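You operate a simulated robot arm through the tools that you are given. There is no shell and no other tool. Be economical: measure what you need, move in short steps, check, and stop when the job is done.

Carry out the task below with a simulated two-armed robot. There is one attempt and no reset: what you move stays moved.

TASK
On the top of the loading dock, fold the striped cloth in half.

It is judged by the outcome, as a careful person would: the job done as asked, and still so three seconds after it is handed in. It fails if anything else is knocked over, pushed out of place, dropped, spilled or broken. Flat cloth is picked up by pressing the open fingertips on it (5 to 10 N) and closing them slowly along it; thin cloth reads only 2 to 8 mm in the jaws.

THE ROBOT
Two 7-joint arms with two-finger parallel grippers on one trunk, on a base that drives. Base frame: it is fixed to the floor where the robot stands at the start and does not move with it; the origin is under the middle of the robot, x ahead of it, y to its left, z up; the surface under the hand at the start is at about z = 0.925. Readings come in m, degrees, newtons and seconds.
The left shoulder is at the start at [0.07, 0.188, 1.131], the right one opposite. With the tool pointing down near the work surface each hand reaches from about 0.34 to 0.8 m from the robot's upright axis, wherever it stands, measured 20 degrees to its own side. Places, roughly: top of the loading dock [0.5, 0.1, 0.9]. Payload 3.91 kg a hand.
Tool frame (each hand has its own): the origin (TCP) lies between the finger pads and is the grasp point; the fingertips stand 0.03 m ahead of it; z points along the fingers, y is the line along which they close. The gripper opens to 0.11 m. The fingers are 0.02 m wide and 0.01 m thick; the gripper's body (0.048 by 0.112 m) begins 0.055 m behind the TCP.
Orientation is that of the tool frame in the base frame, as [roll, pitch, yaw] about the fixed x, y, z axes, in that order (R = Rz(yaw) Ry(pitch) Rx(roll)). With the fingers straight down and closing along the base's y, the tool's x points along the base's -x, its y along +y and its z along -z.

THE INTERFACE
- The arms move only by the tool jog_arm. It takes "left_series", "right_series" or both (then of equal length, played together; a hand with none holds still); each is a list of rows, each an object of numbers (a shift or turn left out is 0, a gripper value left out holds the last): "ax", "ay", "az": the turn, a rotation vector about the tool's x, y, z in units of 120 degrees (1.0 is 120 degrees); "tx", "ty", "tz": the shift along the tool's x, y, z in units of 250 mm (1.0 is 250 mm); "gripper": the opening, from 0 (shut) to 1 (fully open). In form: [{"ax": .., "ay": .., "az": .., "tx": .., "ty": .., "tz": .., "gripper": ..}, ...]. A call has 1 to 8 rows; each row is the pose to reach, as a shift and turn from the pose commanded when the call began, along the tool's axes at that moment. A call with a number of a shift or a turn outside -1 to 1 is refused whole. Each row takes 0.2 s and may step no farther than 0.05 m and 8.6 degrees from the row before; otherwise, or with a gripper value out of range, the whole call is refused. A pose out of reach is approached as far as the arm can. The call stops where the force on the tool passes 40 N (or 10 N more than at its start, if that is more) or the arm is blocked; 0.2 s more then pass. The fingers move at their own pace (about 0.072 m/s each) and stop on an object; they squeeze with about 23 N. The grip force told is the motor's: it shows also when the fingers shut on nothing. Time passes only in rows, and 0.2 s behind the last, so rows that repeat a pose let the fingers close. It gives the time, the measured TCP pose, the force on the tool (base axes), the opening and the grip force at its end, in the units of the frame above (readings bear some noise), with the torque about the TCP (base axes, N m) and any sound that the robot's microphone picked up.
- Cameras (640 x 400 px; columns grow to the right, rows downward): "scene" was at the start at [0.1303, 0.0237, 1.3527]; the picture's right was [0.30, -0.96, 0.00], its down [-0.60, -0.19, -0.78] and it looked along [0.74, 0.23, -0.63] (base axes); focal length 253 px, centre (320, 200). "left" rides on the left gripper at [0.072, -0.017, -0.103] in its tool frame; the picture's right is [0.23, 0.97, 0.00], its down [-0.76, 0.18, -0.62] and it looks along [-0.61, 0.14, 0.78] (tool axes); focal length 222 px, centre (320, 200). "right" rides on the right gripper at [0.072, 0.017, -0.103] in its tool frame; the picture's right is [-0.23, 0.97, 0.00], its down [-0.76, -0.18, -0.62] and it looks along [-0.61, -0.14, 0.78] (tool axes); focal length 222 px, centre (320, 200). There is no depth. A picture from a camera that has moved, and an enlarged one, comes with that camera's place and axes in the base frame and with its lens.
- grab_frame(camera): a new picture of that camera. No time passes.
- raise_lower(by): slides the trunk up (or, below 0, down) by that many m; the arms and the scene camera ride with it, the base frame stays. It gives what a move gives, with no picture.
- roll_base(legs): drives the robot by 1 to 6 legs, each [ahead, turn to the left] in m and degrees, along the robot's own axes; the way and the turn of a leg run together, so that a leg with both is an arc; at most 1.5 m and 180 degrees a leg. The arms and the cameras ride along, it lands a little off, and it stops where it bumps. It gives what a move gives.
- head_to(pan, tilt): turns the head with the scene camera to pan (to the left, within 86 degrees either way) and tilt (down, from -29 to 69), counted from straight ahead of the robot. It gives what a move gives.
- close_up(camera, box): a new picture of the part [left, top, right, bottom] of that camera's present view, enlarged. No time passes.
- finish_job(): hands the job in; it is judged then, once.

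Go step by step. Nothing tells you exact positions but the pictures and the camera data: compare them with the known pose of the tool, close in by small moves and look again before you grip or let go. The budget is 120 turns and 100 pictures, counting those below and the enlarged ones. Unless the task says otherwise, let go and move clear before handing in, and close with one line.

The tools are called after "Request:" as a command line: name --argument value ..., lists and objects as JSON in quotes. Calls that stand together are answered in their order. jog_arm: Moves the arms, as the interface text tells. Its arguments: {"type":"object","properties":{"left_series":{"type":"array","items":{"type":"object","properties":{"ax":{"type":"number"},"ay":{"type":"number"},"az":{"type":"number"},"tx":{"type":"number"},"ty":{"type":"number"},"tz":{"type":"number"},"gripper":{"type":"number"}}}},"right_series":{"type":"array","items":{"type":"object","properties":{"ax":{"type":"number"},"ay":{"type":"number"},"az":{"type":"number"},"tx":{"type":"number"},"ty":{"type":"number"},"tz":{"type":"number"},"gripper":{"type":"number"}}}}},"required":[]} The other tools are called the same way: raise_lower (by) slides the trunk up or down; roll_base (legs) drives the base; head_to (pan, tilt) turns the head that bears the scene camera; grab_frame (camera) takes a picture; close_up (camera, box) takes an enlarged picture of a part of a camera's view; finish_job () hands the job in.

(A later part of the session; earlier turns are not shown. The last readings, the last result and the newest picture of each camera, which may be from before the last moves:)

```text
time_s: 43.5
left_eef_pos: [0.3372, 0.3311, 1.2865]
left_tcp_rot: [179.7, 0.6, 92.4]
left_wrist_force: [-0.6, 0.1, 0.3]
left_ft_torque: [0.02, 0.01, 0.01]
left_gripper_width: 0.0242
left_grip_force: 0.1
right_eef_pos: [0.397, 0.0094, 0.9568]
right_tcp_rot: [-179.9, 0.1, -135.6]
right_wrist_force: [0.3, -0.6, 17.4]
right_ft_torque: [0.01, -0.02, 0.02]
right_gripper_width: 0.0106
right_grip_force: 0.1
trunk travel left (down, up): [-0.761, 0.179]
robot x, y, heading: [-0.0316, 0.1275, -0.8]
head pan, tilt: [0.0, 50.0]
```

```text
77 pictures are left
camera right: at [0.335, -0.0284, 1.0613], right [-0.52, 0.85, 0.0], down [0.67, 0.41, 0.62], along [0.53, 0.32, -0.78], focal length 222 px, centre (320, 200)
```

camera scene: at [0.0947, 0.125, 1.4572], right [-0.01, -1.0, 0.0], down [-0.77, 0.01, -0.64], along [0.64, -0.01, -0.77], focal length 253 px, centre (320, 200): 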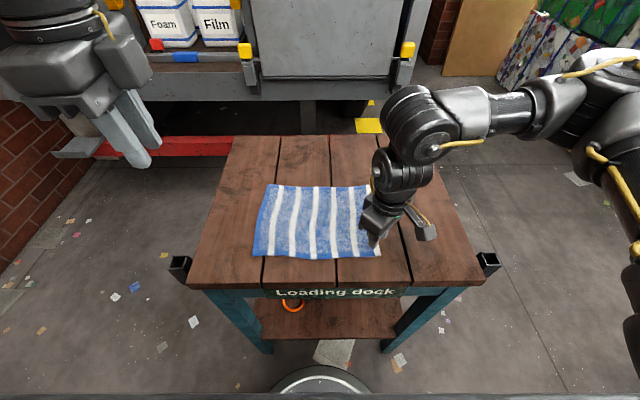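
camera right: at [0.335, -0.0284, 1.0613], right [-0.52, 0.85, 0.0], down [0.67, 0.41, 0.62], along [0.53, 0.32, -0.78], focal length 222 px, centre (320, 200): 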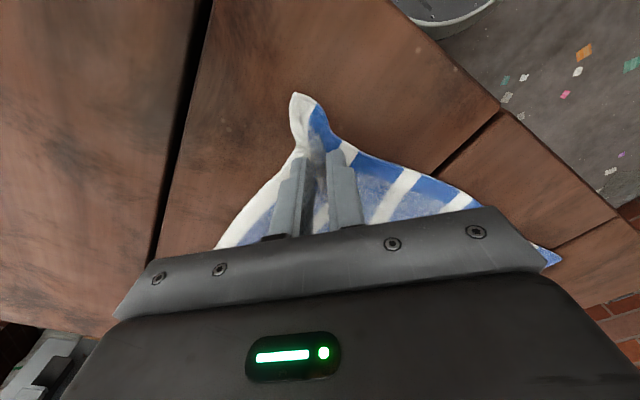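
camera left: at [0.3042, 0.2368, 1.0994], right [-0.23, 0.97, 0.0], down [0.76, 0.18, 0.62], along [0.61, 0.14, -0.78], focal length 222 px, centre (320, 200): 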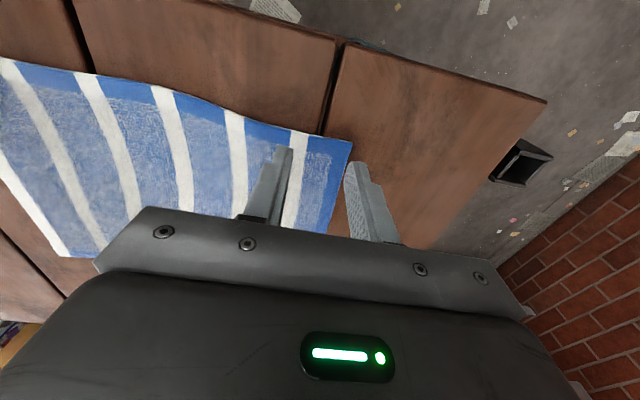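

The cloth is bunching up between the fingers this time. I close fully.

Request:
jog_arm --right_series '[{"gripper": 0.07}, {"gripper": 0.04}, {"gripper": 0.02}, {"gripper": 0.0}, {"gripper": 0.0}]'

Request:
grab_frame --camera "right"

```text
time_s: 44.7
left_eef_pos: [0.3359, 0.3323, 1.2849]
left_tcp_rot: [179.7, 0.5, 92.6]
left_wrist_force: [0.1, 0.4, -0.2]
left_ft_torque: [0.01, 0.03, 0.0]
left_gripper_width: 0.0245
left_grip_force: 0.1
right_eef_pos: [0.399, 0.0118, 0.958]
right_tcp_rot: [-180.0, -0.1, -135.5]
right_wrist_force: [0.4, 0.7, 16.1]
right_ft_torque: [0.01, 0.03, -0.02]
right_gripper_width: 0.0042
right_grip_force: 23.1
trunk travel left (down, up): [-0.761, 0.179]
robot x, y, heading: [-0.0361, 0.1268, -0.7]
head pan, tilt: [0.0, 50.0]
```

```text
76 pictures are left
camera right: at [0.3349, -0.0283, 1.0613], right [-0.52, 0.85, 0.0], down [0.67, 0.41, 0.62], along [0.53, 0.32, -0.78], focal length 222 px, centre (320, 200)
```

right: 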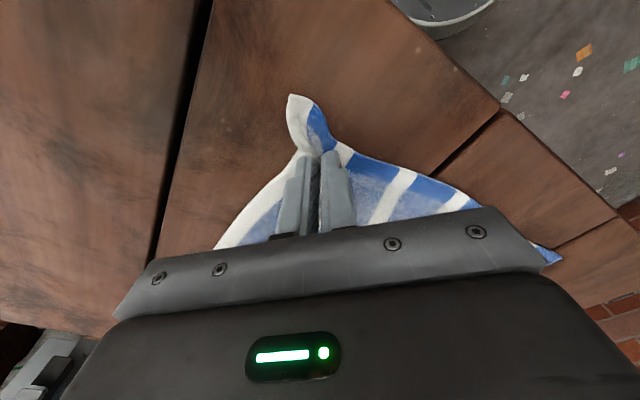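

The corner is held (4.2 mm). I carry it in an arc toward the far right corner, going slightly past it and holding above the table.

Request:
jog_arm --right_series '[{"tx": -0.029, "ty": -0.028, "tz": -0.16}, {"tx": -0.086, "ty": -0.084, "tz": -0.3}, {"tx": -0.185, "ty": -0.182, "tz": -0.4}, {"tx": -0.3, "ty": -0.294, "tz": -0.44}, {"tx": -0.386, "ty": -0.435, "tz": -0.42}, {"tx": -0.44, "ty": -0.55, "tz": -0.36}, {"tx": -0.47, "ty": -0.65, "tz": -0.26}]'

Request:
grab_frame --camera "scene"

Request:
grab_frame --camera "right"

```text
time_s: 46.3
left_eef_pos: [0.3386, 0.3302, 1.2843]
left_tcp_rot: [179.8, 0.5, 92.4]
left_wrist_force: [-0.5, 0.0, -0.2]
left_ft_torque: [0.03, 0.04, -0.05]
left_gripper_width: 0.0241
left_grip_force: 0.1
right_eef_pos: [0.597, -0.0245, 1.0218]
right_tcp_rot: [180.0, -0.1, -135.4]
right_wrist_force: [0.0, 0.1, -0.1]
right_ft_torque: [-0.02, 0.01, -0.01]
right_gripper_width: 0.0043
right_grip_force: 23.1
trunk travel left (down, up): [-0.761, 0.179]
robot x, y, heading: [-0.0317, 0.1286, -0.5]
head pan, tilt: [0.0, 50.0]
```

```text
75 pictures are left
camera scene: at [0.0965, 0.125, 1.4571], right [-0.01, -1.0, 0.0], down [-0.77, 0.01, -0.64], along [0.64, -0.01, -0.77], focal length 253 px, centre (320, 200)
```

scene: 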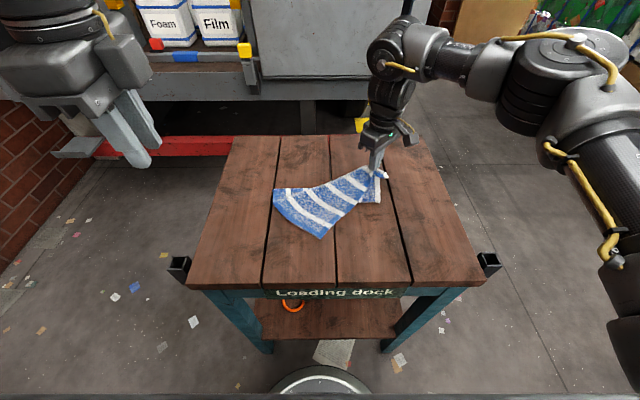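

```text
74 pictures are left
camera right: at [0.5347, -0.0623, 1.1245], right [-0.52, 0.85, 0.0], down [0.67, 0.41, 0.62], along [0.53, 0.32, -0.78], focal length 222 px, centre (320, 200)
```

right: 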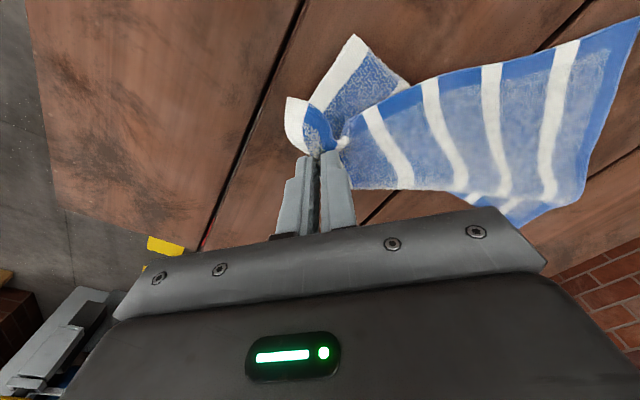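

The cloth lifted and seems to have shifted. I zoom in to understand its shape.

Request:
close_up --camera "scene" --box '[250, 140, 410, 260]'

```text
3.33 times, centred on (330, 200) of scene
camera zoom: at [0.0965, 0.125, 1.4571], right [-0.01, -1.0, 0.0], down [-0.77, 0.01, -0.64], along [0.64, -0.01, -0.77], focal length 844 px, centre (287, 200)
```

zoom: 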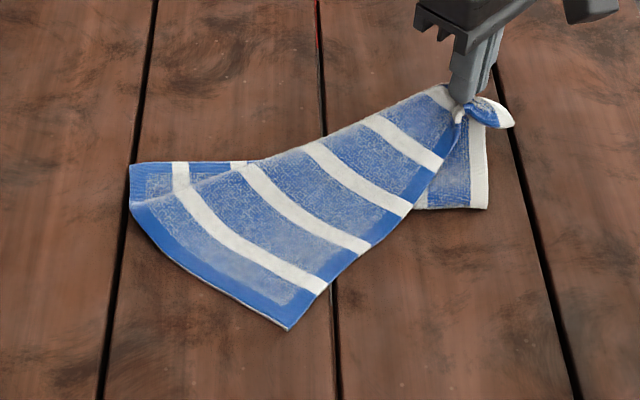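

The near-left corner was pulled along as expected, since it cannot stretch, and it will be moved next anyway. The far edge is still in place. I lower the held corner onto the far right corner with a slight drag back so the tip lies outward.

Request:
jog_arm --right_series '[{"tz": 0.08, "ty": 0.02}, {"tz": 0.14, "ty": 0.06, "tx": -0.004}, {"tz": 0.19, "ty": 0.11, "tx": -0.01}, {"tz": 0.225, "ty": 0.143, "tx": -0.012}, {"tz": 0.23, "ty": 0.143, "tx": -0.012}]'

Request:
close_up --camera "scene" --box '[250, 140, 410, 260]'

Request:
grab_frame --camera "right"

```text
time_s: 47.5
left_eef_pos: [0.3365, 0.3314, 1.2868]
left_tcp_rot: [179.7, 0.7, 92.4]
left_wrist_force: [-0.2, 0.2, 0.7]
left_ft_torque: [-0.01, 0.01, 0.02]
left_gripper_width: 0.0243
left_grip_force: 0.1
right_eef_pos: [0.5748, 0.004, 0.9666]
right_tcp_rot: [180.0, 0.1, -135.6]
right_wrist_force: [2.8, -2.7, 11.9]
right_ft_torque: [-0.07, -0.14, -0.02]
right_gripper_width: 0.0045
right_grip_force: 22.7
trunk travel left (down, up): [-0.761, 0.179]
robot x, y, heading: [-0.0328, 0.1269, -0.5]
head pan, tilt: [0.0, 50.0]
```

```text
3.33 times, centred on (330, 200) of scene
camera zoom: at [0.0937, 0.125, 1.4575], right [-0.01, -1.0, 0.0], down [-0.77, 0.01, -0.64], along [0.64, -0.01, -0.77], focal length 844 px, centre (287, 200)
```

zoom: 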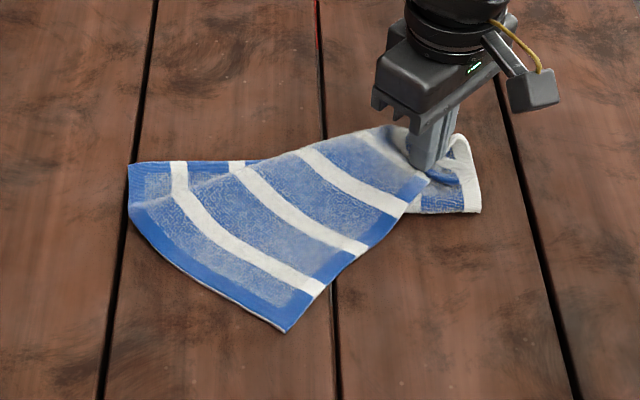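

```text
71 pictures are left
camera right: at [0.5106, -0.0349, 1.07], right [-0.52, 0.85, 0.0], down [0.67, 0.41, 0.62], along [0.53, 0.32, -0.78], focal length 222 px, centre (320, 200)
```

right: 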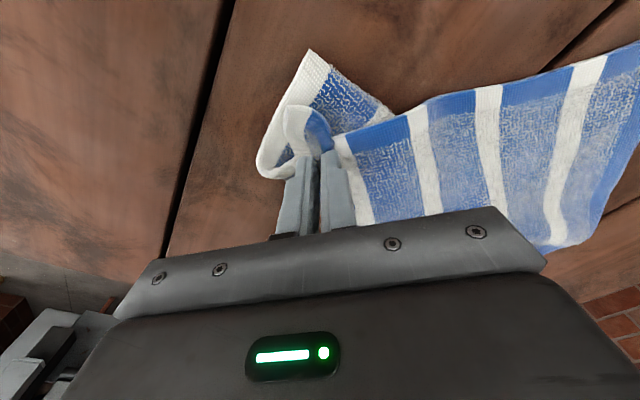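

It's hard to judge the layers behind the gripper. I release the corner gently, rise and look at the result.

Request:
jog_arm --right_series '[{"gripper": 0.1}, {"gripper": 0.2}, {"gripper": 0.2, "tz": -0.05}, {"gripper": 0.2, "tz": -0.2}, {"gripper": 0.2, "tz": -0.35}, {"gripper": 0.2, "tz": -0.45, "tx": 0.15, "ty": -0.1}, {"gripper": 0.2, "tz": -0.45, "tx": 0.3, "ty": -0.2}]'

Request:
close_up --camera "scene" --box '[250, 140, 410, 260]'

Request:
grab_frame --camera "right"

```text
refused: row 6 steps farther than a row can; nothing moved
```

```text
3.33 times, centred on (330, 200) of scene
camera zoom: at [0.0937, 0.125, 1.4575], right [-0.01, -1.0, 0.0], down [-0.77, 0.01, -0.64], along [0.64, -0.01, -0.77], focal length 844 px, centre (287, 200)
```

zoom: 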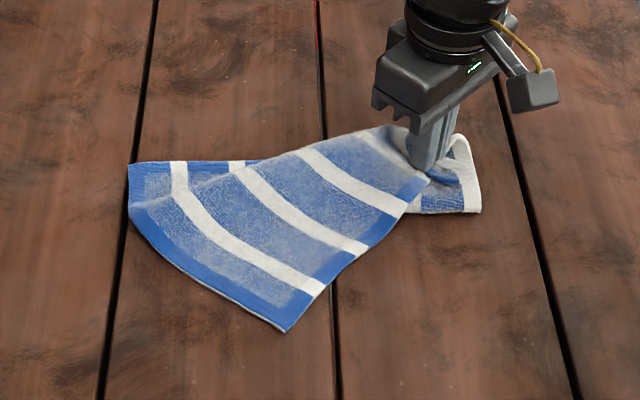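

```text
69 pictures are left
camera right: at [0.5106, -0.0349, 1.07], right [-0.52, 0.85, 0.0], down [0.67, 0.41, 0.62], along [0.53, 0.32, -0.78], focal length 222 px, centre (320, 200)
```

right: 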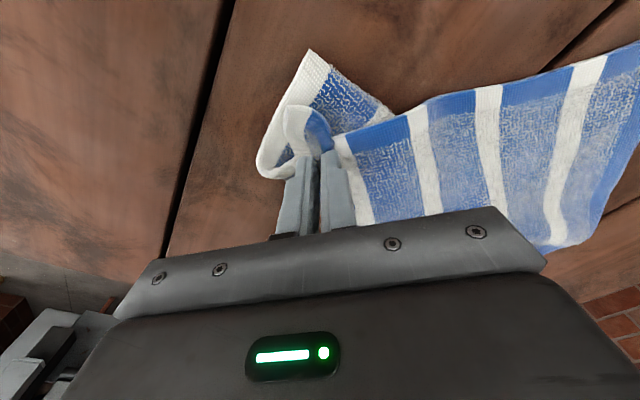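

The last row was too long, so nothing moved. I repeat the release with shorter steps.

Request:
jog_arm --right_series '[{"gripper": 0.1}, {"gripper": 0.2}, {"gripper": 0.2, "tz": -0.05}, {"gripper": 0.2, "tz": -0.2}, {"gripper": 0.2, "tz": -0.35}, {"gripper": 0.2, "tz": -0.4, "tx": 0.12, "ty": -0.1}, {"gripper": 0.2, "tz": -0.4, "tx": 0.24, "ty": -0.2}]'

Request:
close_up --camera "scene" --box '[250, 140, 410, 260]'

Request:
grab_frame --camera "right"

```text
time_s: 49.1
left_eef_pos: [0.3375, 0.3289, 1.2858]
left_tcp_rot: [179.7, 0.4, 92.4]
left_wrist_force: [-0.5, -0.1, 0.2]
left_ft_torque: [0.0, 0.0, 0.0]
left_gripper_width: 0.0242
left_grip_force: 0.0
right_eef_pos: [0.5664, -0.077, 1.0637]
right_tcp_rot: [179.8, 0.0, -135.5]
right_wrist_force: [0.4, -0.6, -1.1]
right_ft_torque: [0.01, -0.04, 0.03]
right_gripper_width: 0.022
right_grip_force: 0.1
trunk travel left (down, up): [-0.761, 0.179]
robot x, y, heading: [-0.0319, 0.129, -0.2]
head pan, tilt: [0.0, 50.0]
```

```text
3.33 times, centred on (330, 200) of scene
camera zoom: at [0.0944, 0.1219, 1.4572], right [-0.01, -1.0, 0.0], down [-0.77, 0.01, -0.64], along [0.64, -0.01, -0.77], focal length 844 px, centre (287, 200)
```

zoom: 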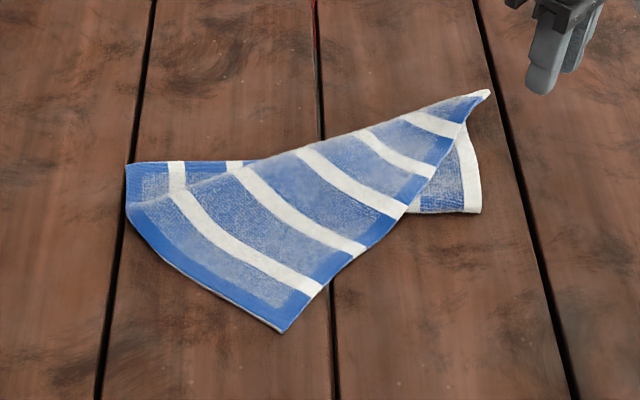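

```text
67 pictures are left
camera right: at [0.5033, -0.1161, 1.1669], right [-0.52, 0.85, 0.0], down [0.67, 0.41, 0.62], along [0.53, 0.33, -0.78], focal length 222 px, centre (320, 200)
```

right: 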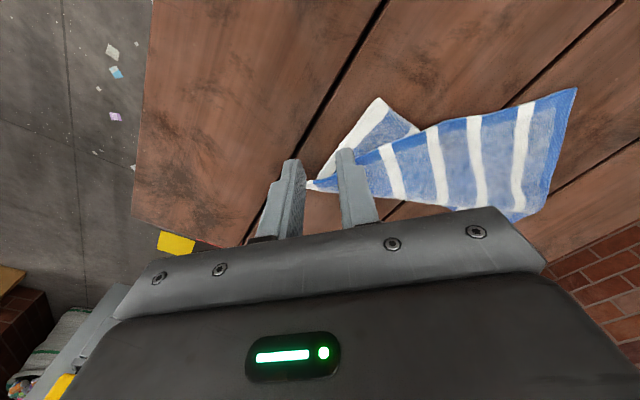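

The released flap flopped over nicely. The lower layer's far edge is at about x 0.58–0.60, the near-right tip overshot to about (0.66, −0.07), and the near-left corner now lies at (0.41, 0.12). I shift the robot about 17 cm further left so the right hand can take the near-left corner to the far-left corner (0.58, 0.25).

Request:
roll_base --legs '[[-0.42, 0], [0.23, 44], [0.23, -44]]'

Request:
head_to --pan -12 --tilt 50

Request:
grab_frame --camera "scene"

```text
time_s: 55.7
left_eef_pos: [0.3297, 0.5051, 1.2852]
left_tcp_rot: [179.8, 0.7, 92.8]
left_wrist_force: [0.6, -0.6, 0.3]
left_ft_torque: [-0.01, 0.01, 0.02]
left_gripper_width: 0.0243
left_grip_force: 0.1
right_eef_pos: [0.5621, 0.1004, 1.0641]
right_tcp_rot: [179.9, -0.1, -135.1]
right_wrist_force: [0.5, 0.2, -0.5]
right_ft_torque: [0.03, 0.01, 0.01]
right_gripper_width: 0.0221
right_grip_force: 0.0
trunk travel left (down, up): [-0.761, 0.179]
robot x, y, heading: [-0.0344, 0.3011, -0.1]
head pan, tilt: [0.0, 50.0]
```

```text
time_s: 56.5
left_eef_pos: [0.3308, 0.504, 1.2848]
left_tcp_rot: [179.9, 0.7, 92.9]
left_wrist_force: [0.2, 0.3, -0.8]
left_ft_torque: [0.01, 0.03, 0.0]
left_gripper_width: 0.0241
left_grip_force: 0.0
right_eef_pos: [0.5628, 0.1007, 1.0625]
right_tcp_rot: [179.9, -0.1, -135.1]
right_wrist_force: [-0.1, -0.3, -0.3]
right_ft_torque: [-0.02, -0.04, -0.02]
right_gripper_width: 0.0219
right_grip_force: 0.0
trunk travel left (down, up): [-0.761, 0.179]
robot x, y, heading: [-0.0357, 0.2977, -0.3]
head pan, tilt: [-12.0, 50.0]
```

```text
66 pictures are left
camera scene: at [0.0881, 0.2807, 1.4571], right [-0.21, -0.98, 0.0], down [-0.75, 0.16, -0.64], along [0.63, -0.14, -0.77], focal length 253 px, centre (320, 200)
```

scene: 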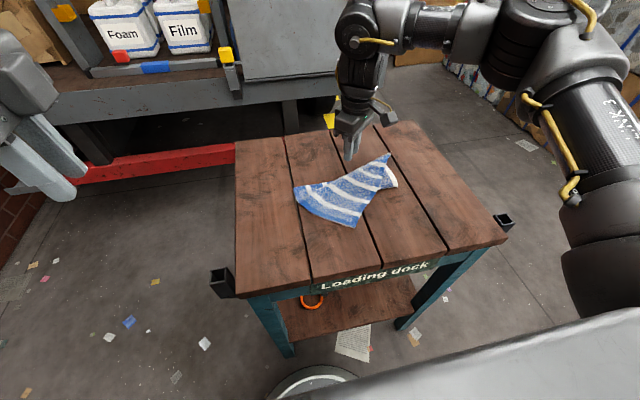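

The corner estimates hold up from this view. I bring the right hand above the near-left corner, turned partly back.

Request:
jog_arm --right_series '[{"tx": 0.07, "ty": 0.094, "az": 0.05, "gripper": 0.36}, {"tx": 0.138, "ty": 0.188, "az": 0.1, "tz": 0.05}, {"tx": 0.206, "ty": 0.282, "az": 0.15, "tz": 0.12}, {"tx": 0.275, "ty": 0.376, "az": 0.2, "tz": 0.22}, {"tx": 0.275, "ty": 0.376, "az": 0.2, "tz": 0.33}, {"tx": 0.275, "ty": 0.376, "az": 0.2, "tz": 0.33}]'

Request:
grab_frame --camera "right"

```text
time_s: 57.9
left_eef_pos: [0.3293, 0.5045, 1.2852]
left_tcp_rot: [179.7, 0.7, 92.8]
left_wrist_force: [-0.3, 0.4, -0.1]
left_ft_torque: [0.0, -0.04, -0.02]
left_gripper_width: 0.024
left_grip_force: 0.1
right_eef_pos: [0.4482, 0.1189, 0.9811]
right_tcp_rot: [-180.0, -0.1, -159.2]
right_wrist_force: [0.0, -0.6, 0.9]
right_ft_torque: [-0.01, -0.01, -0.01]
right_gripper_width: 0.0396
right_grip_force: 0.1
trunk travel left (down, up): [-0.761, 0.179]
robot x, y, heading: [-0.036, 0.2988, -0.3]
head pan, tilt: [-12.0, 50.0]
```

```text
65 pictures are left
camera right: at [0.3746, 0.1088, 1.0842], right [-0.13, 0.99, 0.0], down [0.78, 0.1, 0.62], along [0.62, 0.08, -0.78], focal length 222 px, centre (320, 200)
```

right: 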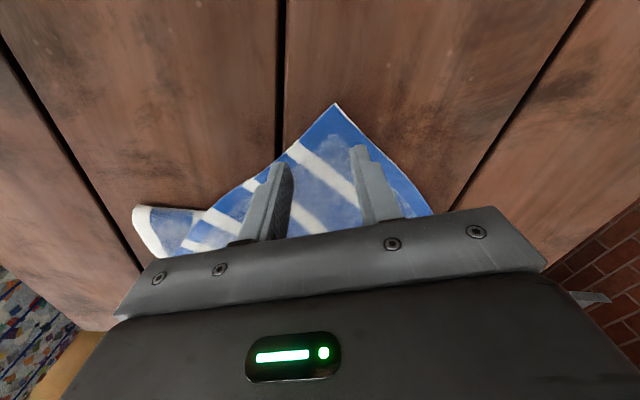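

The fingers straddle the corner symmetrically. I lower to contact.

Request:
jog_arm --right_series '[{"tz": 0.05}, {"tz": 0.08}, {"tz": 0.09}, {"tz": 0.09}]'

```text
time_s: 58.9
left_eef_pos: [0.33, 0.5038, 1.2863]
left_tcp_rot: [179.7, 0.7, 92.8]
left_wrist_force: [-0.1, 0.5, 0.2]
left_ft_torque: [-0.02, 0.01, 0.01]
left_gripper_width: 0.0244
left_grip_force: 0.1
right_eef_pos: [0.4484, 0.1177, 0.9593]
right_tcp_rot: [179.9, -0.1, -159.1]
right_wrist_force: [0.2, -0.5, 4.3]
right_ft_torque: [0.0, -0.03, 0.01]
right_gripper_width: 0.0395
right_grip_force: 0.1
trunk travel left (down, up): [-0.761, 0.179]
robot x, y, heading: [-0.0342, 0.2997, -0.2]
head pan, tilt: [-12.0, 50.0]
```

Light contact at 4 N. I press a little more, then close slowly.

Request:
jog_arm --right_series '[{"tz": 0.004, "gripper": 0.36}, {"tz": 0.004, "gripper": 0.31}, {"tz": 0.004, "gripper": 0.26}, {"tz": 0.004, "gripper": 0.21}, {"tz": 0.004, "gripper": 0.17}, {"tz": 0.004, "gripper": 0.13}, {"tz": 0.004, "gripper": 0.09}, {"tz": 0.004, "gripper": 0.05}]'

Request:
jog_arm --right_series '[{"gripper": 0.03}, {"gripper": 0.0}, {"gripper": 0.0}, {"gripper": 0.0}]'

Request:
grab_frame --camera "right"

```text
time_s: 60.7
left_eef_pos: [0.3292, 0.5044, 1.2859]
left_tcp_rot: [179.7, 0.6, 92.9]
left_wrist_force: [0.3, 0.1, -0.2]
left_ft_torque: [-0.01, 0.01, 0.01]
left_gripper_width: 0.0245
left_grip_force: 0.1
right_eef_pos: [0.447, 0.1195, 0.9583]
right_tcp_rot: [-179.9, 0.0, -159.1]
right_wrist_force: [0.3, 0.5, 11.0]
right_ft_torque: [0.05, -0.05, -0.02]
right_gripper_width: 0.0064
right_grip_force: 6.2
trunk travel left (down, up): [-0.761, 0.179]
robot x, y, heading: [-0.0381, 0.2952, -0.2]
head pan, tilt: [-12.0, 50.0]
```

```text
time_s: 61.7
left_eef_pos: [0.3292, 0.505, 1.2854]
left_tcp_rot: [179.6, 0.7, 92.8]
left_wrist_force: [-0.3, -0.2, -0.1]
left_ft_torque: [0.04, 0.0, 0.02]
left_gripper_width: 0.0244
left_grip_force: 0.0
right_eef_pos: [0.4475, 0.1194, 0.9582]
right_tcp_rot: [-180.0, 0.0, -159.0]
right_wrist_force: [0.1, 0.3, 10.7]
right_ft_torque: [0.05, -0.05, 0.04]
right_gripper_width: 0.0047
right_grip_force: 22.9
trunk travel left (down, up): [-0.761, 0.179]
robot x, y, heading: [-0.0334, 0.2962, -0.2]
head pan, tilt: [-12.0, 50.0]
```

```text
64 pictures are left
camera right: at [0.3736, 0.1085, 1.0615], right [-0.13, 0.99, 0.0], down [0.78, 0.11, 0.62], along [0.62, 0.08, -0.78], focal length 222 px, centre (320, 200)
```

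right: 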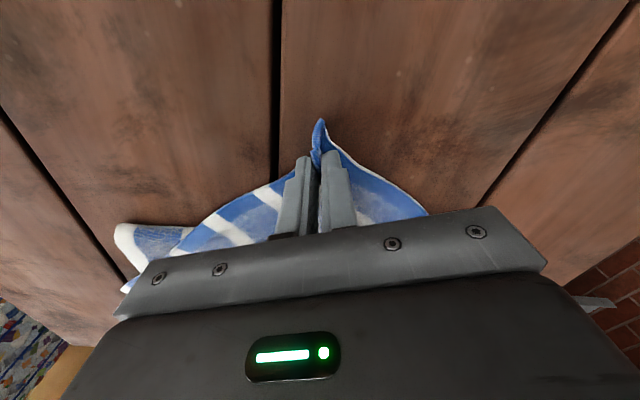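

The corner is gripped (4.7 mm). I carry it in a low arc toward the far-left corner.

Request:
jog_arm --right_series '[{"tx": -0.052, "ty": 0.023, "tz": -0.14}, {"tx": -0.174, "ty": 0.062, "tz": -0.24}, {"tx": -0.329, "ty": 0.131, "tz": -0.28}, {"tx": -0.484, "ty": 0.2, "tz": -0.24}, {"tx": -0.613, "ty": 0.258, "tz": -0.18}, {"tx": -0.613, "ty": 0.258, "tz": -0.18}]'

Request:
close_up --camera "scene" --box '[250, 110, 450, 250]'

Request:
grab_frame --camera "right"

```text
time_s: 63.1
left_eef_pos: [0.3297, 0.5032, 1.2856]
left_tcp_rot: [179.6, 0.6, 92.7]
left_wrist_force: [-0.7, 0.5, -0.2]
left_ft_torque: [0.01, 0.0, 0.03]
left_gripper_width: 0.0244
left_grip_force: 0.0
right_eef_pos: [0.5667, 0.2318, 1.001]
right_tcp_rot: [179.9, 0.0, -159.1]
right_wrist_force: [0.1, -0.8, -0.4]
right_ft_torque: [-0.02, -0.02, 0.05]
right_gripper_width: 0.0045
right_grip_force: 23.0
trunk travel left (down, up): [-0.761, 0.179]
robot x, y, heading: [-0.0388, 0.2988, -0.3]
head pan, tilt: [-12.0, 50.0]
```

```text
2.86 times, centred on (350, 180) of scene
camera zoom: at [0.0871, 0.2801, 1.4572], right [-0.21, -0.98, 0.0], down [-0.75, 0.16, -0.64], along [0.63, -0.14, -0.77], focal length 724 px, centre (234, 257)
```

zoom: 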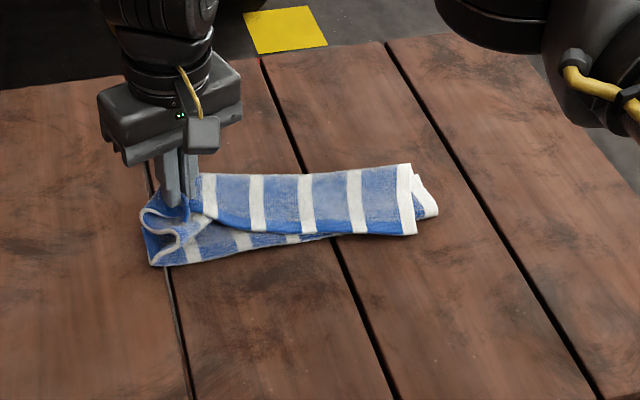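

```text
62 pictures are left
camera right: at [0.493, 0.221, 1.1054], right [-0.14, 0.99, 0.0], down [0.78, 0.1, 0.62], along [0.62, 0.08, -0.78], focal length 222 px, centre (320, 200)
```

right: 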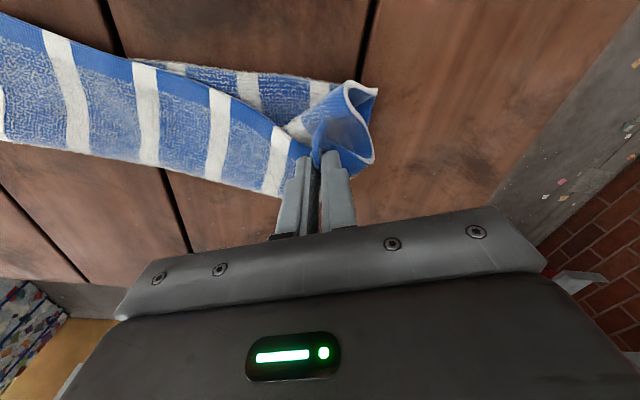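

The cloth is nearly in a half-width strip now. I zoom in to see which sides are hem and which is the fold.

Request:
close_up --camera "scene" --box '[290, 155, 390, 217]'

Request:
close_up --camera "right" --box '[0, 0, 400, 250]'

```text
6.40 times, centred on (340, 186) of scene
camera zoom: at [0.0871, 0.2801, 1.4572], right [-0.21, -0.98, 0.0], down [-0.75, 0.16, -0.64], along [0.63, -0.14, -0.77], focal length 1621 px, centre (192, 290)
```

zoom: 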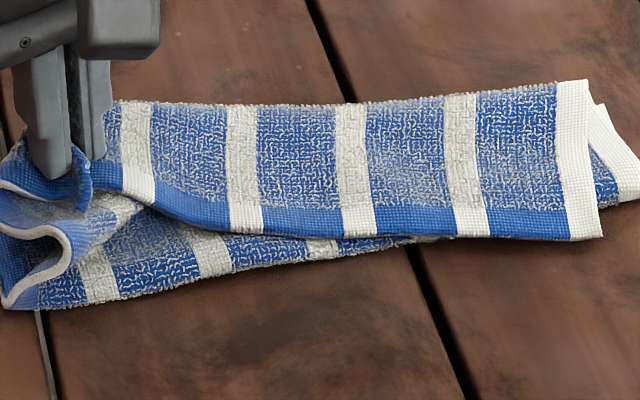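

```text
1.60 times, centred on (200, 125) of right
camera zoom: at [0.493, 0.221, 1.1054], right [-0.14, 0.99, 0.0], down [0.78, 0.1, 0.62], along [0.62, 0.08, -0.78], focal length 355 px, centre (512, 320)
```

zoom: 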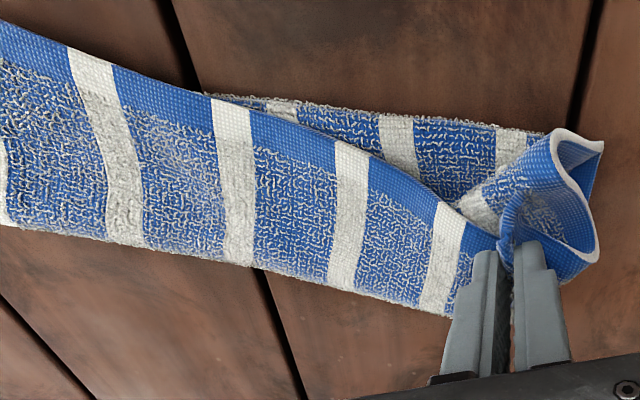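

Now it is clear: the lower layer folds correctly at x ≈ 0.53, but the upper layer doubles back, with its hem still on the near side except at the corner I hold. I set the held corner down over the far-left corner with a slight overshoot and drag back, then open wide and lift straight.

Request:
jog_arm --right_series '[{"tx": -0.142, "ty": -0.02}, {"tx": -0.167, "ty": -0.012, "tz": 0.06}, {"tx": -0.167, "ty": -0.012, "tz": 0.112}, {"tx": -0.11, "ty": -0.012, "tz": 0.13}, {"tx": -0.08, "ty": -0.014, "tz": 0.14}, {"tx": -0.08, "ty": -0.014, "tz": 0.14}]'

Request:
jog_arm --right_series '[{"gripper": 0.2}, {"gripper": 0.5}, {"gripper": 0.5}, {"gripper": 0.5, "tz": -0.1}, {"gripper": 0.5, "tz": -0.25}, {"gripper": 0.5, "tz": -0.4}]'

Request:
close_up --camera "scene" --box '[270, 140, 430, 240]'

Request:
grab_frame --camera "right"

```text
time_s: 64.5
left_eef_pos: [0.3308, 0.5053, 1.2854]
left_tcp_rot: [179.8, 0.6, 93.0]
left_wrist_force: [-0.1, 0.2, 0.2]
left_ft_torque: [0.0, 0.01, -0.03]
left_gripper_width: 0.0241
left_grip_force: 0.0
right_eef_pos: [0.586, 0.2367, 0.9667]
right_tcp_rot: [-180.0, -0.2, -159.0]
right_wrist_force: [0.4, -1.2, 1.7]
right_ft_torque: [-0.02, -0.03, 0.02]
right_gripper_width: 0.0045
right_grip_force: 23.1
trunk travel left (down, up): [-0.761, 0.179]
robot x, y, heading: [-0.037, 0.3005, -0.3]
head pan, tilt: [-12.0, 50.0]
```

```text
time_s: 65.9
left_eef_pos: [0.3293, 0.5054, 1.2861]
left_tcp_rot: [179.7, 0.7, 92.8]
left_wrist_force: [-0.2, 0.2, -0.3]
left_ft_torque: [0.01, -0.01, -0.01]
left_gripper_width: 0.0241
left_grip_force: 0.0
right_eef_pos: [0.5858, 0.2379, 1.0675]
right_tcp_rot: [-179.9, 0.0, -159.2]
right_wrist_force: [0.7, -0.9, -0.3]
right_ft_torque: [-0.05, 0.02, 0.0]
right_gripper_width: 0.055
right_grip_force: 0.0
trunk travel left (down, up): [-0.761, 0.179]
robot x, y, heading: [-0.0342, 0.2991, -0.2]
head pan, tilt: [-12.0, 50.0]
```

```text
4.00 times, centred on (350, 190) of scene
camera zoom: at [0.0864, 0.2819, 1.4572], right [-0.21, -0.98, 0.0], down [-0.75, 0.16, -0.64], along [0.63, -0.14, -0.77], focal length 1013 px, centre (200, 240)
```

zoom: 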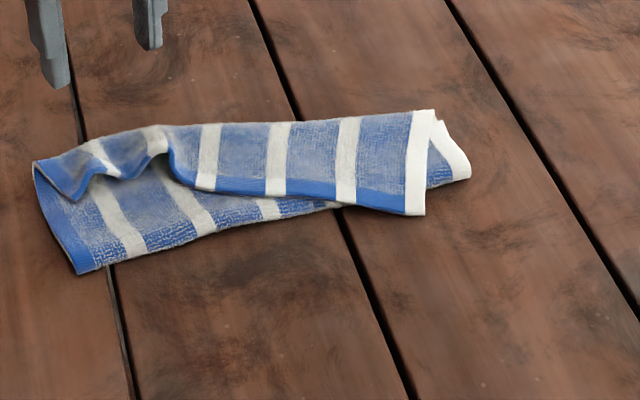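

```text
58 pictures are left
camera right: at [0.514, 0.2271, 1.1715], right [-0.13, 0.99, 0.0], down [0.78, 0.11, 0.62], along [0.62, 0.08, -0.78], focal length 222 px, centre (320, 200)
```

right: 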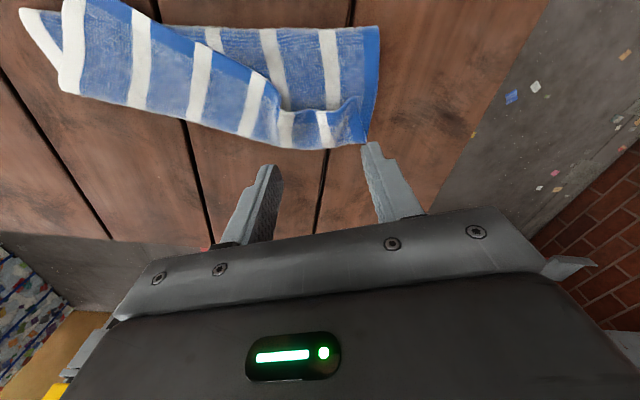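

Good progress: the left part now lies folded. The hem on the right half still needs to go over to the far side. I move the right hand over the near-right corner of the top layer, at about (0.51, 0.03).

Request:
jog_arm --right_series '[{"tx": 0.09, "ty": -0.122, "az": -0.03, "gripper": 0.36}, {"tx": 0.18, "ty": -0.244, "az": -0.06}, {"tx": 0.27, "ty": -0.366, "az": -0.1}, {"tx": 0.36, "ty": -0.488, "az": -0.13}, {"tx": 0.452, "ty": -0.61, "az": -0.16, "tz": 0.08}, {"tx": 0.452, "ty": -0.61, "az": -0.16, "tz": 0.2}, {"tx": 0.452, "ty": -0.61, "az": -0.16, "tz": 0.32}, {"tx": 0.452, "ty": -0.61, "az": -0.16, "tz": 0.32}]'

Request:
grab_frame --camera "right"

Request:
close_up --camera "scene" --box '[270, 140, 430, 240]'

```text
time_s: 67.7
left_eef_pos: [0.3297, 0.5033, 1.2862]
left_tcp_rot: [179.8, 0.7, 92.7]
left_wrist_force: [0.1, 0.3, 0.5]
left_ft_torque: [0.0, 0.02, -0.01]
left_gripper_width: 0.0239
left_grip_force: 0.0
right_eef_pos: [0.5355, 0.0534, 0.9857]
right_tcp_rot: [180.0, 0.1, -139.9]
right_wrist_force: [-0.3, 0.3, -0.5]
right_ft_torque: [0.03, -0.03, -0.01]
right_gripper_width: 0.0395
right_grip_force: 0.1
trunk travel left (down, up): [-0.761, 0.179]
robot x, y, heading: [-0.0335, 0.3024, -0.3]
head pan, tilt: [-12.0, 50.0]
```

```text
57 pictures are left
camera right: at [0.4692, 0.0191, 1.0895], right [-0.45, 0.89, 0.0], down [0.7, 0.35, 0.62], along [0.55, 0.28, -0.78], focal length 222 px, centre (320, 200)
```

right: 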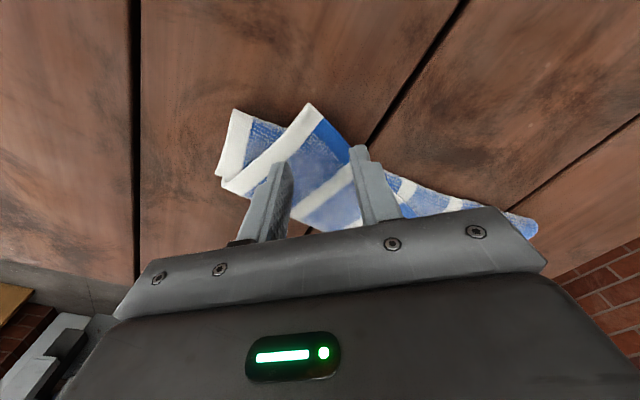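

```text
4.00 times, centred on (350, 190) of scene
camera zoom: at [0.0868, 0.2805, 1.4572], right [-0.21, -0.98, 0.0], down [-0.75, 0.16, -0.64], along [0.63, -0.14, -0.77], focal length 1013 px, centre (200, 240)
```

zoom: 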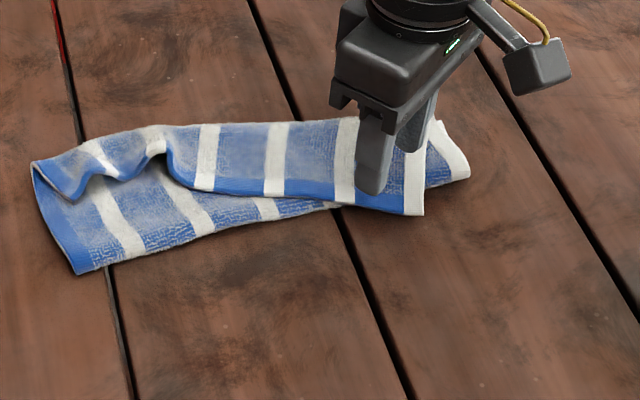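

The corner lies between the fingers but slightly off-centre. I shift about 7 mm, move a little deeper, and lower gently.

Request:
jog_arm --right_series '[{"tx": -0.025, "ty": -0.03}, {"tx": -0.025, "ty": -0.03, "tz": 0.04}, {"tx": -0.025, "ty": -0.03, "tz": 0.07}, {"tx": -0.025, "ty": -0.03, "tz": 0.08}, {"tx": -0.025, "ty": -0.03, "tz": 0.08}]'

Request:
grab_frame --camera "right"

```text
time_s: 68.9
left_eef_pos: [0.3294, 0.5047, 1.287]
left_tcp_rot: [179.8, 0.7, 92.8]
left_wrist_force: [0.4, -1.2, 0.0]
left_ft_torque: [-0.03, -0.01, -0.03]
left_gripper_width: 0.0243
left_grip_force: 0.1
right_eef_pos: [0.5467, 0.0533, 0.9649]
right_tcp_rot: [179.9, 0.0, -139.9]
right_wrist_force: [-0.3, -0.6, 1.4]
right_ft_torque: [-0.03, -0.04, -0.02]
right_gripper_width: 0.0396
right_grip_force: 0.1
trunk travel left (down, up): [-0.761, 0.179]
robot x, y, heading: [-0.0364, 0.3041, -0.2]
head pan, tilt: [-12.0, 50.0]
```

```text
55 pictures are left
camera right: at [0.4801, 0.0187, 1.0703], right [-0.45, 0.89, 0.0], down [0.7, 0.35, 0.62], along [0.55, 0.28, -0.78], focal length 222 px, centre (320, 200)
```

right: 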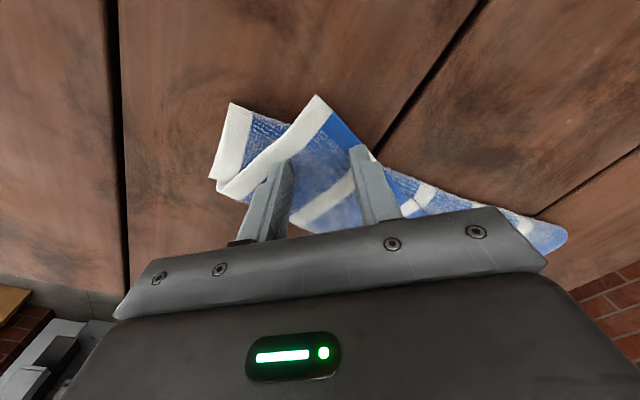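

The alignment is good. I press a little further to feel the cloth.

Request:
jog_arm --right_series '[{"tz": 0.008, "ty": -0.012}, {"tz": 0.014, "ty": -0.012}, {"tz": 0.014, "ty": -0.012}]'

```text
time_s: 69.7
left_eef_pos: [0.3286, 0.5053, 1.2843]
left_tcp_rot: [179.7, 0.7, 93.0]
left_wrist_force: [-0.2, 0.6, 0.5]
left_ft_torque: [-0.05, -0.03, 0.02]
left_gripper_width: 0.0243
left_grip_force: 0.0
right_eef_pos: [0.5471, 0.0515, 0.9638]
right_tcp_rot: [-180.0, 0.0, -139.8]
right_wrist_force: [-0.6, 1.4, 5.8]
right_ft_torque: [0.04, -0.02, 0.01]
right_gripper_width: 0.0389
right_grip_force: 0.1
trunk travel left (down, up): [-0.761, 0.179]
robot x, y, heading: [-0.0393, 0.2996, -0.2]
head pan, tilt: [-12.0, 50.0]
```

Contact is at 6 N on the stacked cloth. I close slowly.

Request:
jog_arm --right_series '[{"gripper": 0.32}, {"gripper": 0.28}, {"gripper": 0.24}, {"gripper": 0.2}, {"gripper": 0.16}, {"gripper": 0.12}, {"gripper": 0.08}, {"gripper": 0.05}]'

Request:
jog_arm --right_series '[{"gripper": 0.03}, {"gripper": 0.0}, {"gripper": 0.0}, {"gripper": 0.0}]'

Request:
grab_frame --camera "right"

```text
time_s: 71.5
left_eef_pos: [0.3295, 0.5035, 1.2855]
left_tcp_rot: [179.7, 0.7, 92.8]
left_wrist_force: [0.1, 0.8, 0.3]
left_ft_torque: [0.01, 0.02, -0.02]
left_gripper_width: 0.0244
left_grip_force: 0.0
right_eef_pos: [0.5465, 0.0523, 0.9638]
right_tcp_rot: [180.0, 0.0, -139.8]
right_wrist_force: [1.3, -0.8, 5.6]
right_ft_torque: [-0.03, -0.04, -0.02]
right_gripper_width: 0.0081
right_grip_force: 22.5
trunk travel left (down, up): [-0.761, 0.179]
robot x, y, heading: [-0.0331, 0.2965, -0.4]
head pan, tilt: [-12.0, 50.0]
```

```text
time_s: 72.5
left_eef_pos: [0.3288, 0.5054, 1.2861]
left_tcp_rot: [179.7, 0.7, 92.8]
left_wrist_force: [0.3, -1.3, -0.2]
left_ft_torque: [0.01, -0.01, -0.03]
left_gripper_width: 0.0241
left_grip_force: 0.2
right_eef_pos: [0.5481, 0.0502, 0.9635]
right_tcp_rot: [179.9, -0.2, -139.9]
right_wrist_force: [0.7, 0.0, 7.0]
right_ft_torque: [-0.05, -0.05, -0.01]
right_gripper_width: 0.0077
right_grip_force: 22.9
trunk travel left (down, up): [-0.761, 0.179]
robot x, y, heading: [-0.0382, 0.301, -0.2]
head pan, tilt: [-12.0, 50.0]
```

```text
54 pictures are left
camera right: at [0.4813, 0.0163, 1.0672], right [-0.45, 0.89, 0.0], down [0.7, 0.35, 0.62], along [0.55, 0.28, -0.78], focal length 222 px, centre (320, 200)
```

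right: 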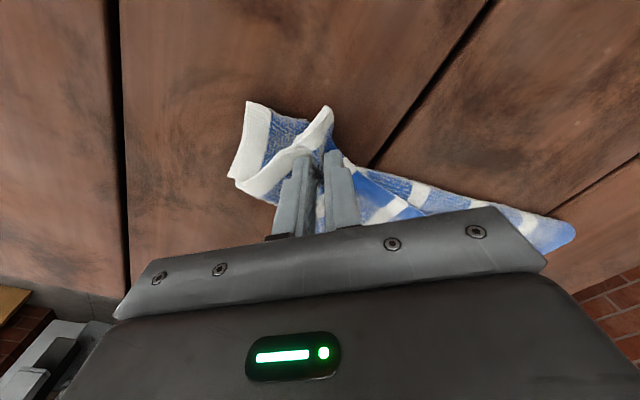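

The width of 7.7 mm may mean more than one layer is caught. I lift slightly and check.

Request:
jog_arm --right_series '[{"tz": -0.1}, {"tz": -0.2}, {"tz": -0.2}]'

Request:
close_up --camera "scene" --box '[270, 140, 430, 240]'

Request:
close_up --camera "right" --box '[180, 60, 500, 260]'

```text
time_s: 73.3
left_eef_pos: [0.3311, 0.5039, 1.2847]
left_tcp_rot: [179.8, 0.6, 92.9]
left_wrist_force: [0.6, 0.7, 0.3]
left_ft_torque: [0.02, -0.04, 0.01]
left_gripper_width: 0.0243
left_grip_force: 0.1
right_eef_pos: [0.5471, 0.0508, 1.013]
right_tcp_rot: [179.9, -0.1, -139.8]
right_wrist_force: [-0.3, -0.2, 0.2]
right_ft_torque: [-0.02, 0.0, 0.02]
right_gripper_width: 0.0076
right_grip_force: 23.0
trunk travel left (down, up): [-0.761, 0.179]
robot x, y, heading: [-0.0376, 0.2999, -0.1]
head pan, tilt: [-12.0, 50.0]
```

```text
4.00 times, centred on (350, 190) of scene
camera zoom: at [0.0883, 0.2808, 1.4571], right [-0.21, -0.98, 0.0], down [-0.75, 0.16, -0.64], along [0.63, -0.14, -0.77], focal length 1013 px, centre (200, 240)
```

zoom: 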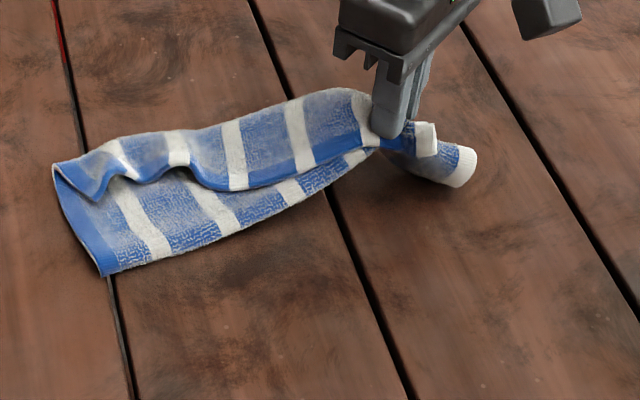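

```text
2.00 times, centred on (340, 160) of right
camera zoom: at [0.4827, 0.0162, 1.1168], right [-0.45, 0.89, 0.0], down [0.7, 0.35, 0.62], along [0.55, 0.28, -0.78], focal length 444 px, centre (280, 280)
```

zoom: 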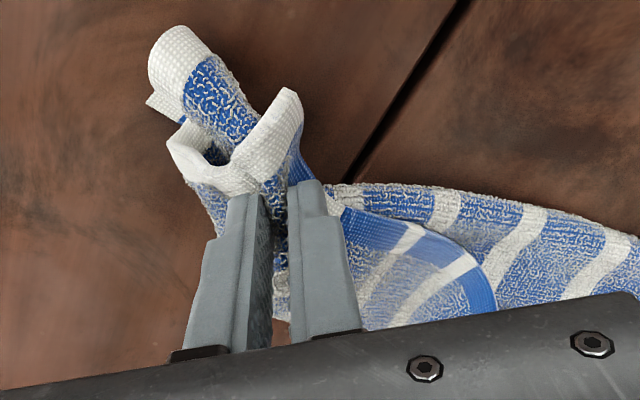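

Two layers were caught. I set it back down, release, and look again for a spot where only the top layer lies.

Request:
jog_arm --right_series '[{"tz": 0.1}, {"tz": 0.19}, {"tz": 0.19, "gripper": 0.2}, {"tz": 0.19, "gripper": 0.5}, {"tz": 0.19, "gripper": 0.5}, {"tz": 0.05}, {"tz": -0.1}, {"tz": -0.15, "tx": 0.15}]'

Request:
jog_arm --right_series '[{"tx": 0.15, "tz": -0.05}, {"tx": 0.3, "tz": -0.1}]'

Request:
close_up --camera "scene" --box '[270, 140, 430, 240]'

Request:
grab_frame --camera "right"

```text
time_s: 75.1
left_eef_pos: [0.3283, 0.5017, 1.2871]
left_tcp_rot: [179.7, 0.5, 92.8]
left_wrist_force: [-0.6, 0.2, 0.7]
left_ft_torque: [0.02, -0.01, -0.01]
left_gripper_width: 0.0244
left_grip_force: 0.0
right_eef_pos: [0.5172, 0.0219, 1.0521]
right_tcp_rot: [179.8, 0.2, -140.0]
right_wrist_force: [0.0, -1.4, 0.6]
right_ft_torque: [0.03, -0.02, -0.01]
right_gripper_width: 0.0551
right_grip_force: 0.1
trunk travel left (down, up): [-0.761, 0.179]
robot x, y, heading: [-0.0351, 0.299, -0.0]
head pan, tilt: [-12.0, 50.0]
```

```text
time_s: 75.7
left_eef_pos: [0.3268, 0.5015, 1.2868]
left_tcp_rot: [179.6, 0.5, 92.8]
left_wrist_force: [-0.5, -0.8, -0.4]
left_ft_torque: [0.05, -0.02, 0.01]
left_gripper_width: 0.024
left_grip_force: 0.0
right_eef_pos: [0.4564, -0.0269, 1.0741]
right_tcp_rot: [180.0, 0.0, -139.9]
right_wrist_force: [0.2, 0.1, 0.2]
right_ft_torque: [0.02, -0.01, 0.0]
right_gripper_width: 0.0547
right_grip_force: 0.0
trunk travel left (down, up): [-0.761, 0.179]
robot x, y, heading: [-0.0362, 0.3011, 0.2]
head pan, tilt: [-12.0, 50.0]
```

```text
4.00 times, centred on (350, 190) of scene
camera zoom: at [0.0843, 0.2777, 1.4574], right [-0.21, -0.98, 0.0], down [-0.75, 0.16, -0.64], along [0.63, -0.13, -0.77], focal length 1013 px, centre (200, 240)
```

zoom: 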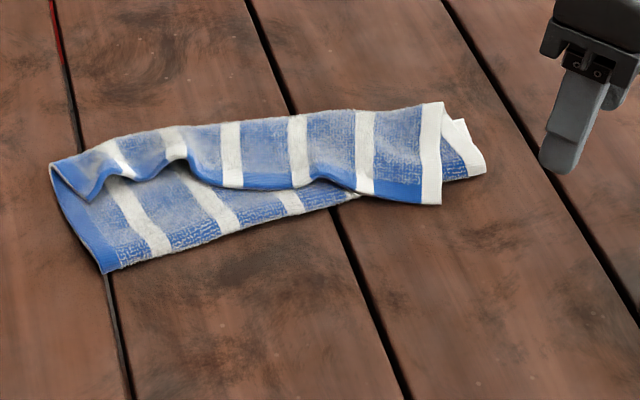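

```text
50 pictures are left
camera right: at [0.3909, -0.0608, 1.1773], right [-0.45, 0.89, 0.0], down [0.7, 0.35, 0.62], along [0.56, 0.28, -0.78], focal length 222 px, centre (320, 200)
```

right: 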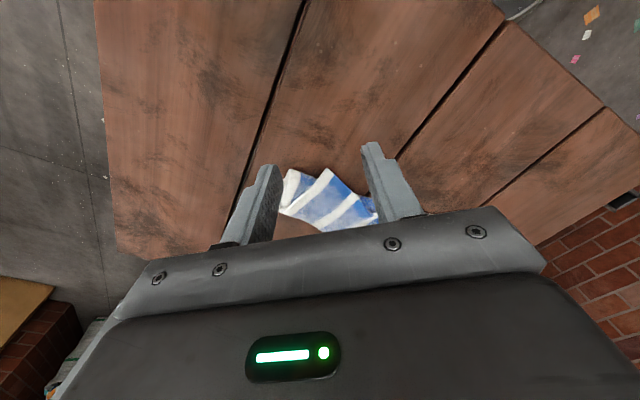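

The top layer's corner overhangs the lower fold by about 2 cm there. I will pinch just that overhang with the jaws closing across the hem, with one finger on the table outside it and one on the cloth.

Request:
jog_arm --right_series '[{"tx": -0.12, "ty": 0.01, "az": -0.05, "gripper": 0.22}, {"tx": -0.25, "ty": 0.02, "az": -0.1, "tz": 0.05}, {"tx": -0.37, "ty": 0.03, "az": -0.158, "tz": 0.12}, {"tx": -0.37, "ty": 0.03, "az": -0.158, "tz": 0.26}, {"tx": -0.37, "ty": 0.03, "az": -0.158, "tz": 0.39}, {"tx": -0.37, "ty": 0.03, "az": -0.158, "tz": 0.39}]'

Request:
close_up --camera "right" --box '[160, 60, 480, 260]'

Request:
close_up --camera "scene" --box '[330, 140, 430, 202]'

```text
time_s: 77.1
left_eef_pos: [0.3303, 0.5056, 1.2849]
left_tcp_rot: [179.8, 0.7, 92.8]
left_wrist_force: [-0.1, 0.6, -0.4]
left_ft_torque: [-0.02, 0.0, 0.04]
left_gripper_width: 0.0243
left_grip_force: 0.1
right_eef_pos: [0.5272, 0.044, 0.9802]
right_tcp_rot: [179.9, -0.1, -121.0]
right_wrist_force: [-0.3, -0.1, -0.3]
right_ft_torque: [-0.05, -0.01, 0.02]
right_gripper_width: 0.024
right_grip_force: 0.1
trunk travel left (down, up): [-0.761, 0.179]
robot x, y, heading: [-0.0309, 0.2991, -0.2]
head pan, tilt: [-12.0, 50.0]
```

```text
2.00 times, centred on (320, 160) of right
camera zoom: at [0.4752, -0.0099, 1.0834], right [-0.72, 0.7, 0.0], down [0.55, 0.56, 0.62], along [0.43, 0.45, -0.78], focal length 444 px, centre (320, 280)
```

zoom: 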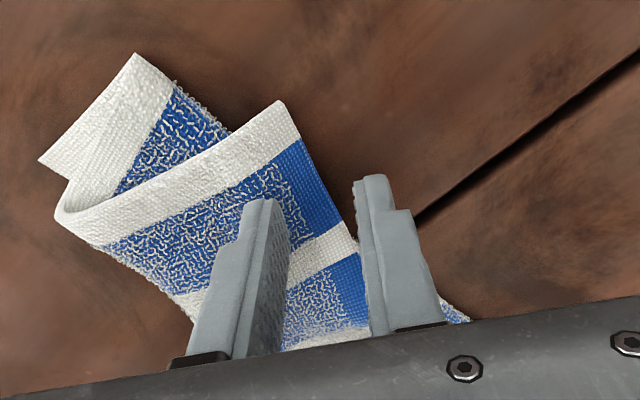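

```text
6.40 times, centred on (380, 171) of scene
camera zoom: at [0.0874, 0.2823, 1.4572], right [-0.21, -0.98, 0.0], down [-0.75, 0.16, -0.64], along [0.63, -0.14, -0.77], focal length 1621 px, centre (-64, 386)
```

zoom: 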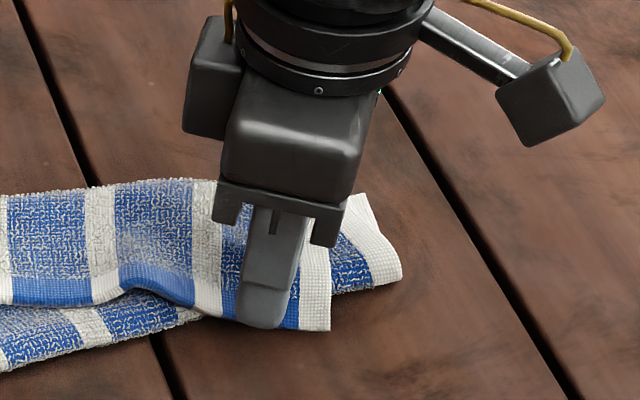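

The alignment is good: the hem runs between the jaws. I move a bit nearer the corner, shift outward, and lower.

Request:
jog_arm --right_series '[{"tx": 0.04, "ty": 0.016}, {"tx": 0.04, "ty": 0.016, "tz": 0.04}, {"tx": 0.04, "ty": 0.016, "tz": 0.065}, {"tx": 0.04, "ty": 0.016, "tz": 0.075}, {"tx": 0.04, "ty": 0.016, "tz": 0.075}]'

Request:
close_up --camera "right" --box '[160, 60, 480, 260]'

```text
time_s: 78.3
left_eef_pos: [0.3286, 0.5039, 1.2862]
left_tcp_rot: [179.8, 0.7, 92.9]
left_wrist_force: [0.2, 0.6, -0.6]
left_ft_torque: [0.01, -0.03, 0.03]
left_gripper_width: 0.0242
left_grip_force: 0.1
right_eef_pos: [0.518, 0.0369, 0.9606]
right_tcp_rot: [179.8, 0.0, -121.0]
right_wrist_force: [0.5, -0.5, 5.0]
right_ft_torque: [-0.04, -0.15, -0.03]
right_gripper_width: 0.0245
right_grip_force: 0.3
trunk travel left (down, up): [-0.761, 0.179]
robot x, y, heading: [-0.0382, 0.3015, -0.2]
head pan, tilt: [-12.0, 50.0]
```

```text
2.00 times, centred on (320, 160) of right
camera zoom: at [0.4669, -0.0162, 1.0641], right [-0.72, 0.7, 0.0], down [0.55, 0.56, 0.62], along [0.43, 0.45, -0.78], focal length 444 px, centre (320, 280)
```

zoom: 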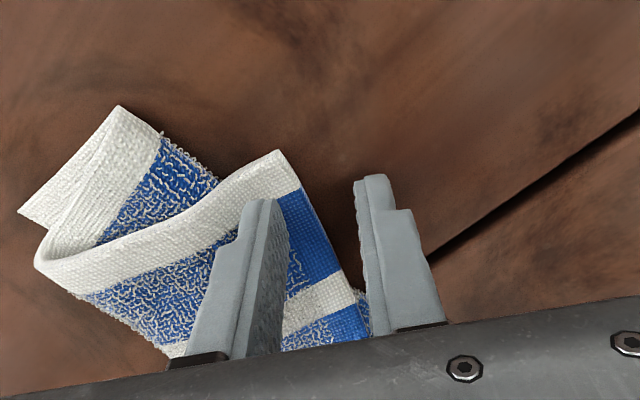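

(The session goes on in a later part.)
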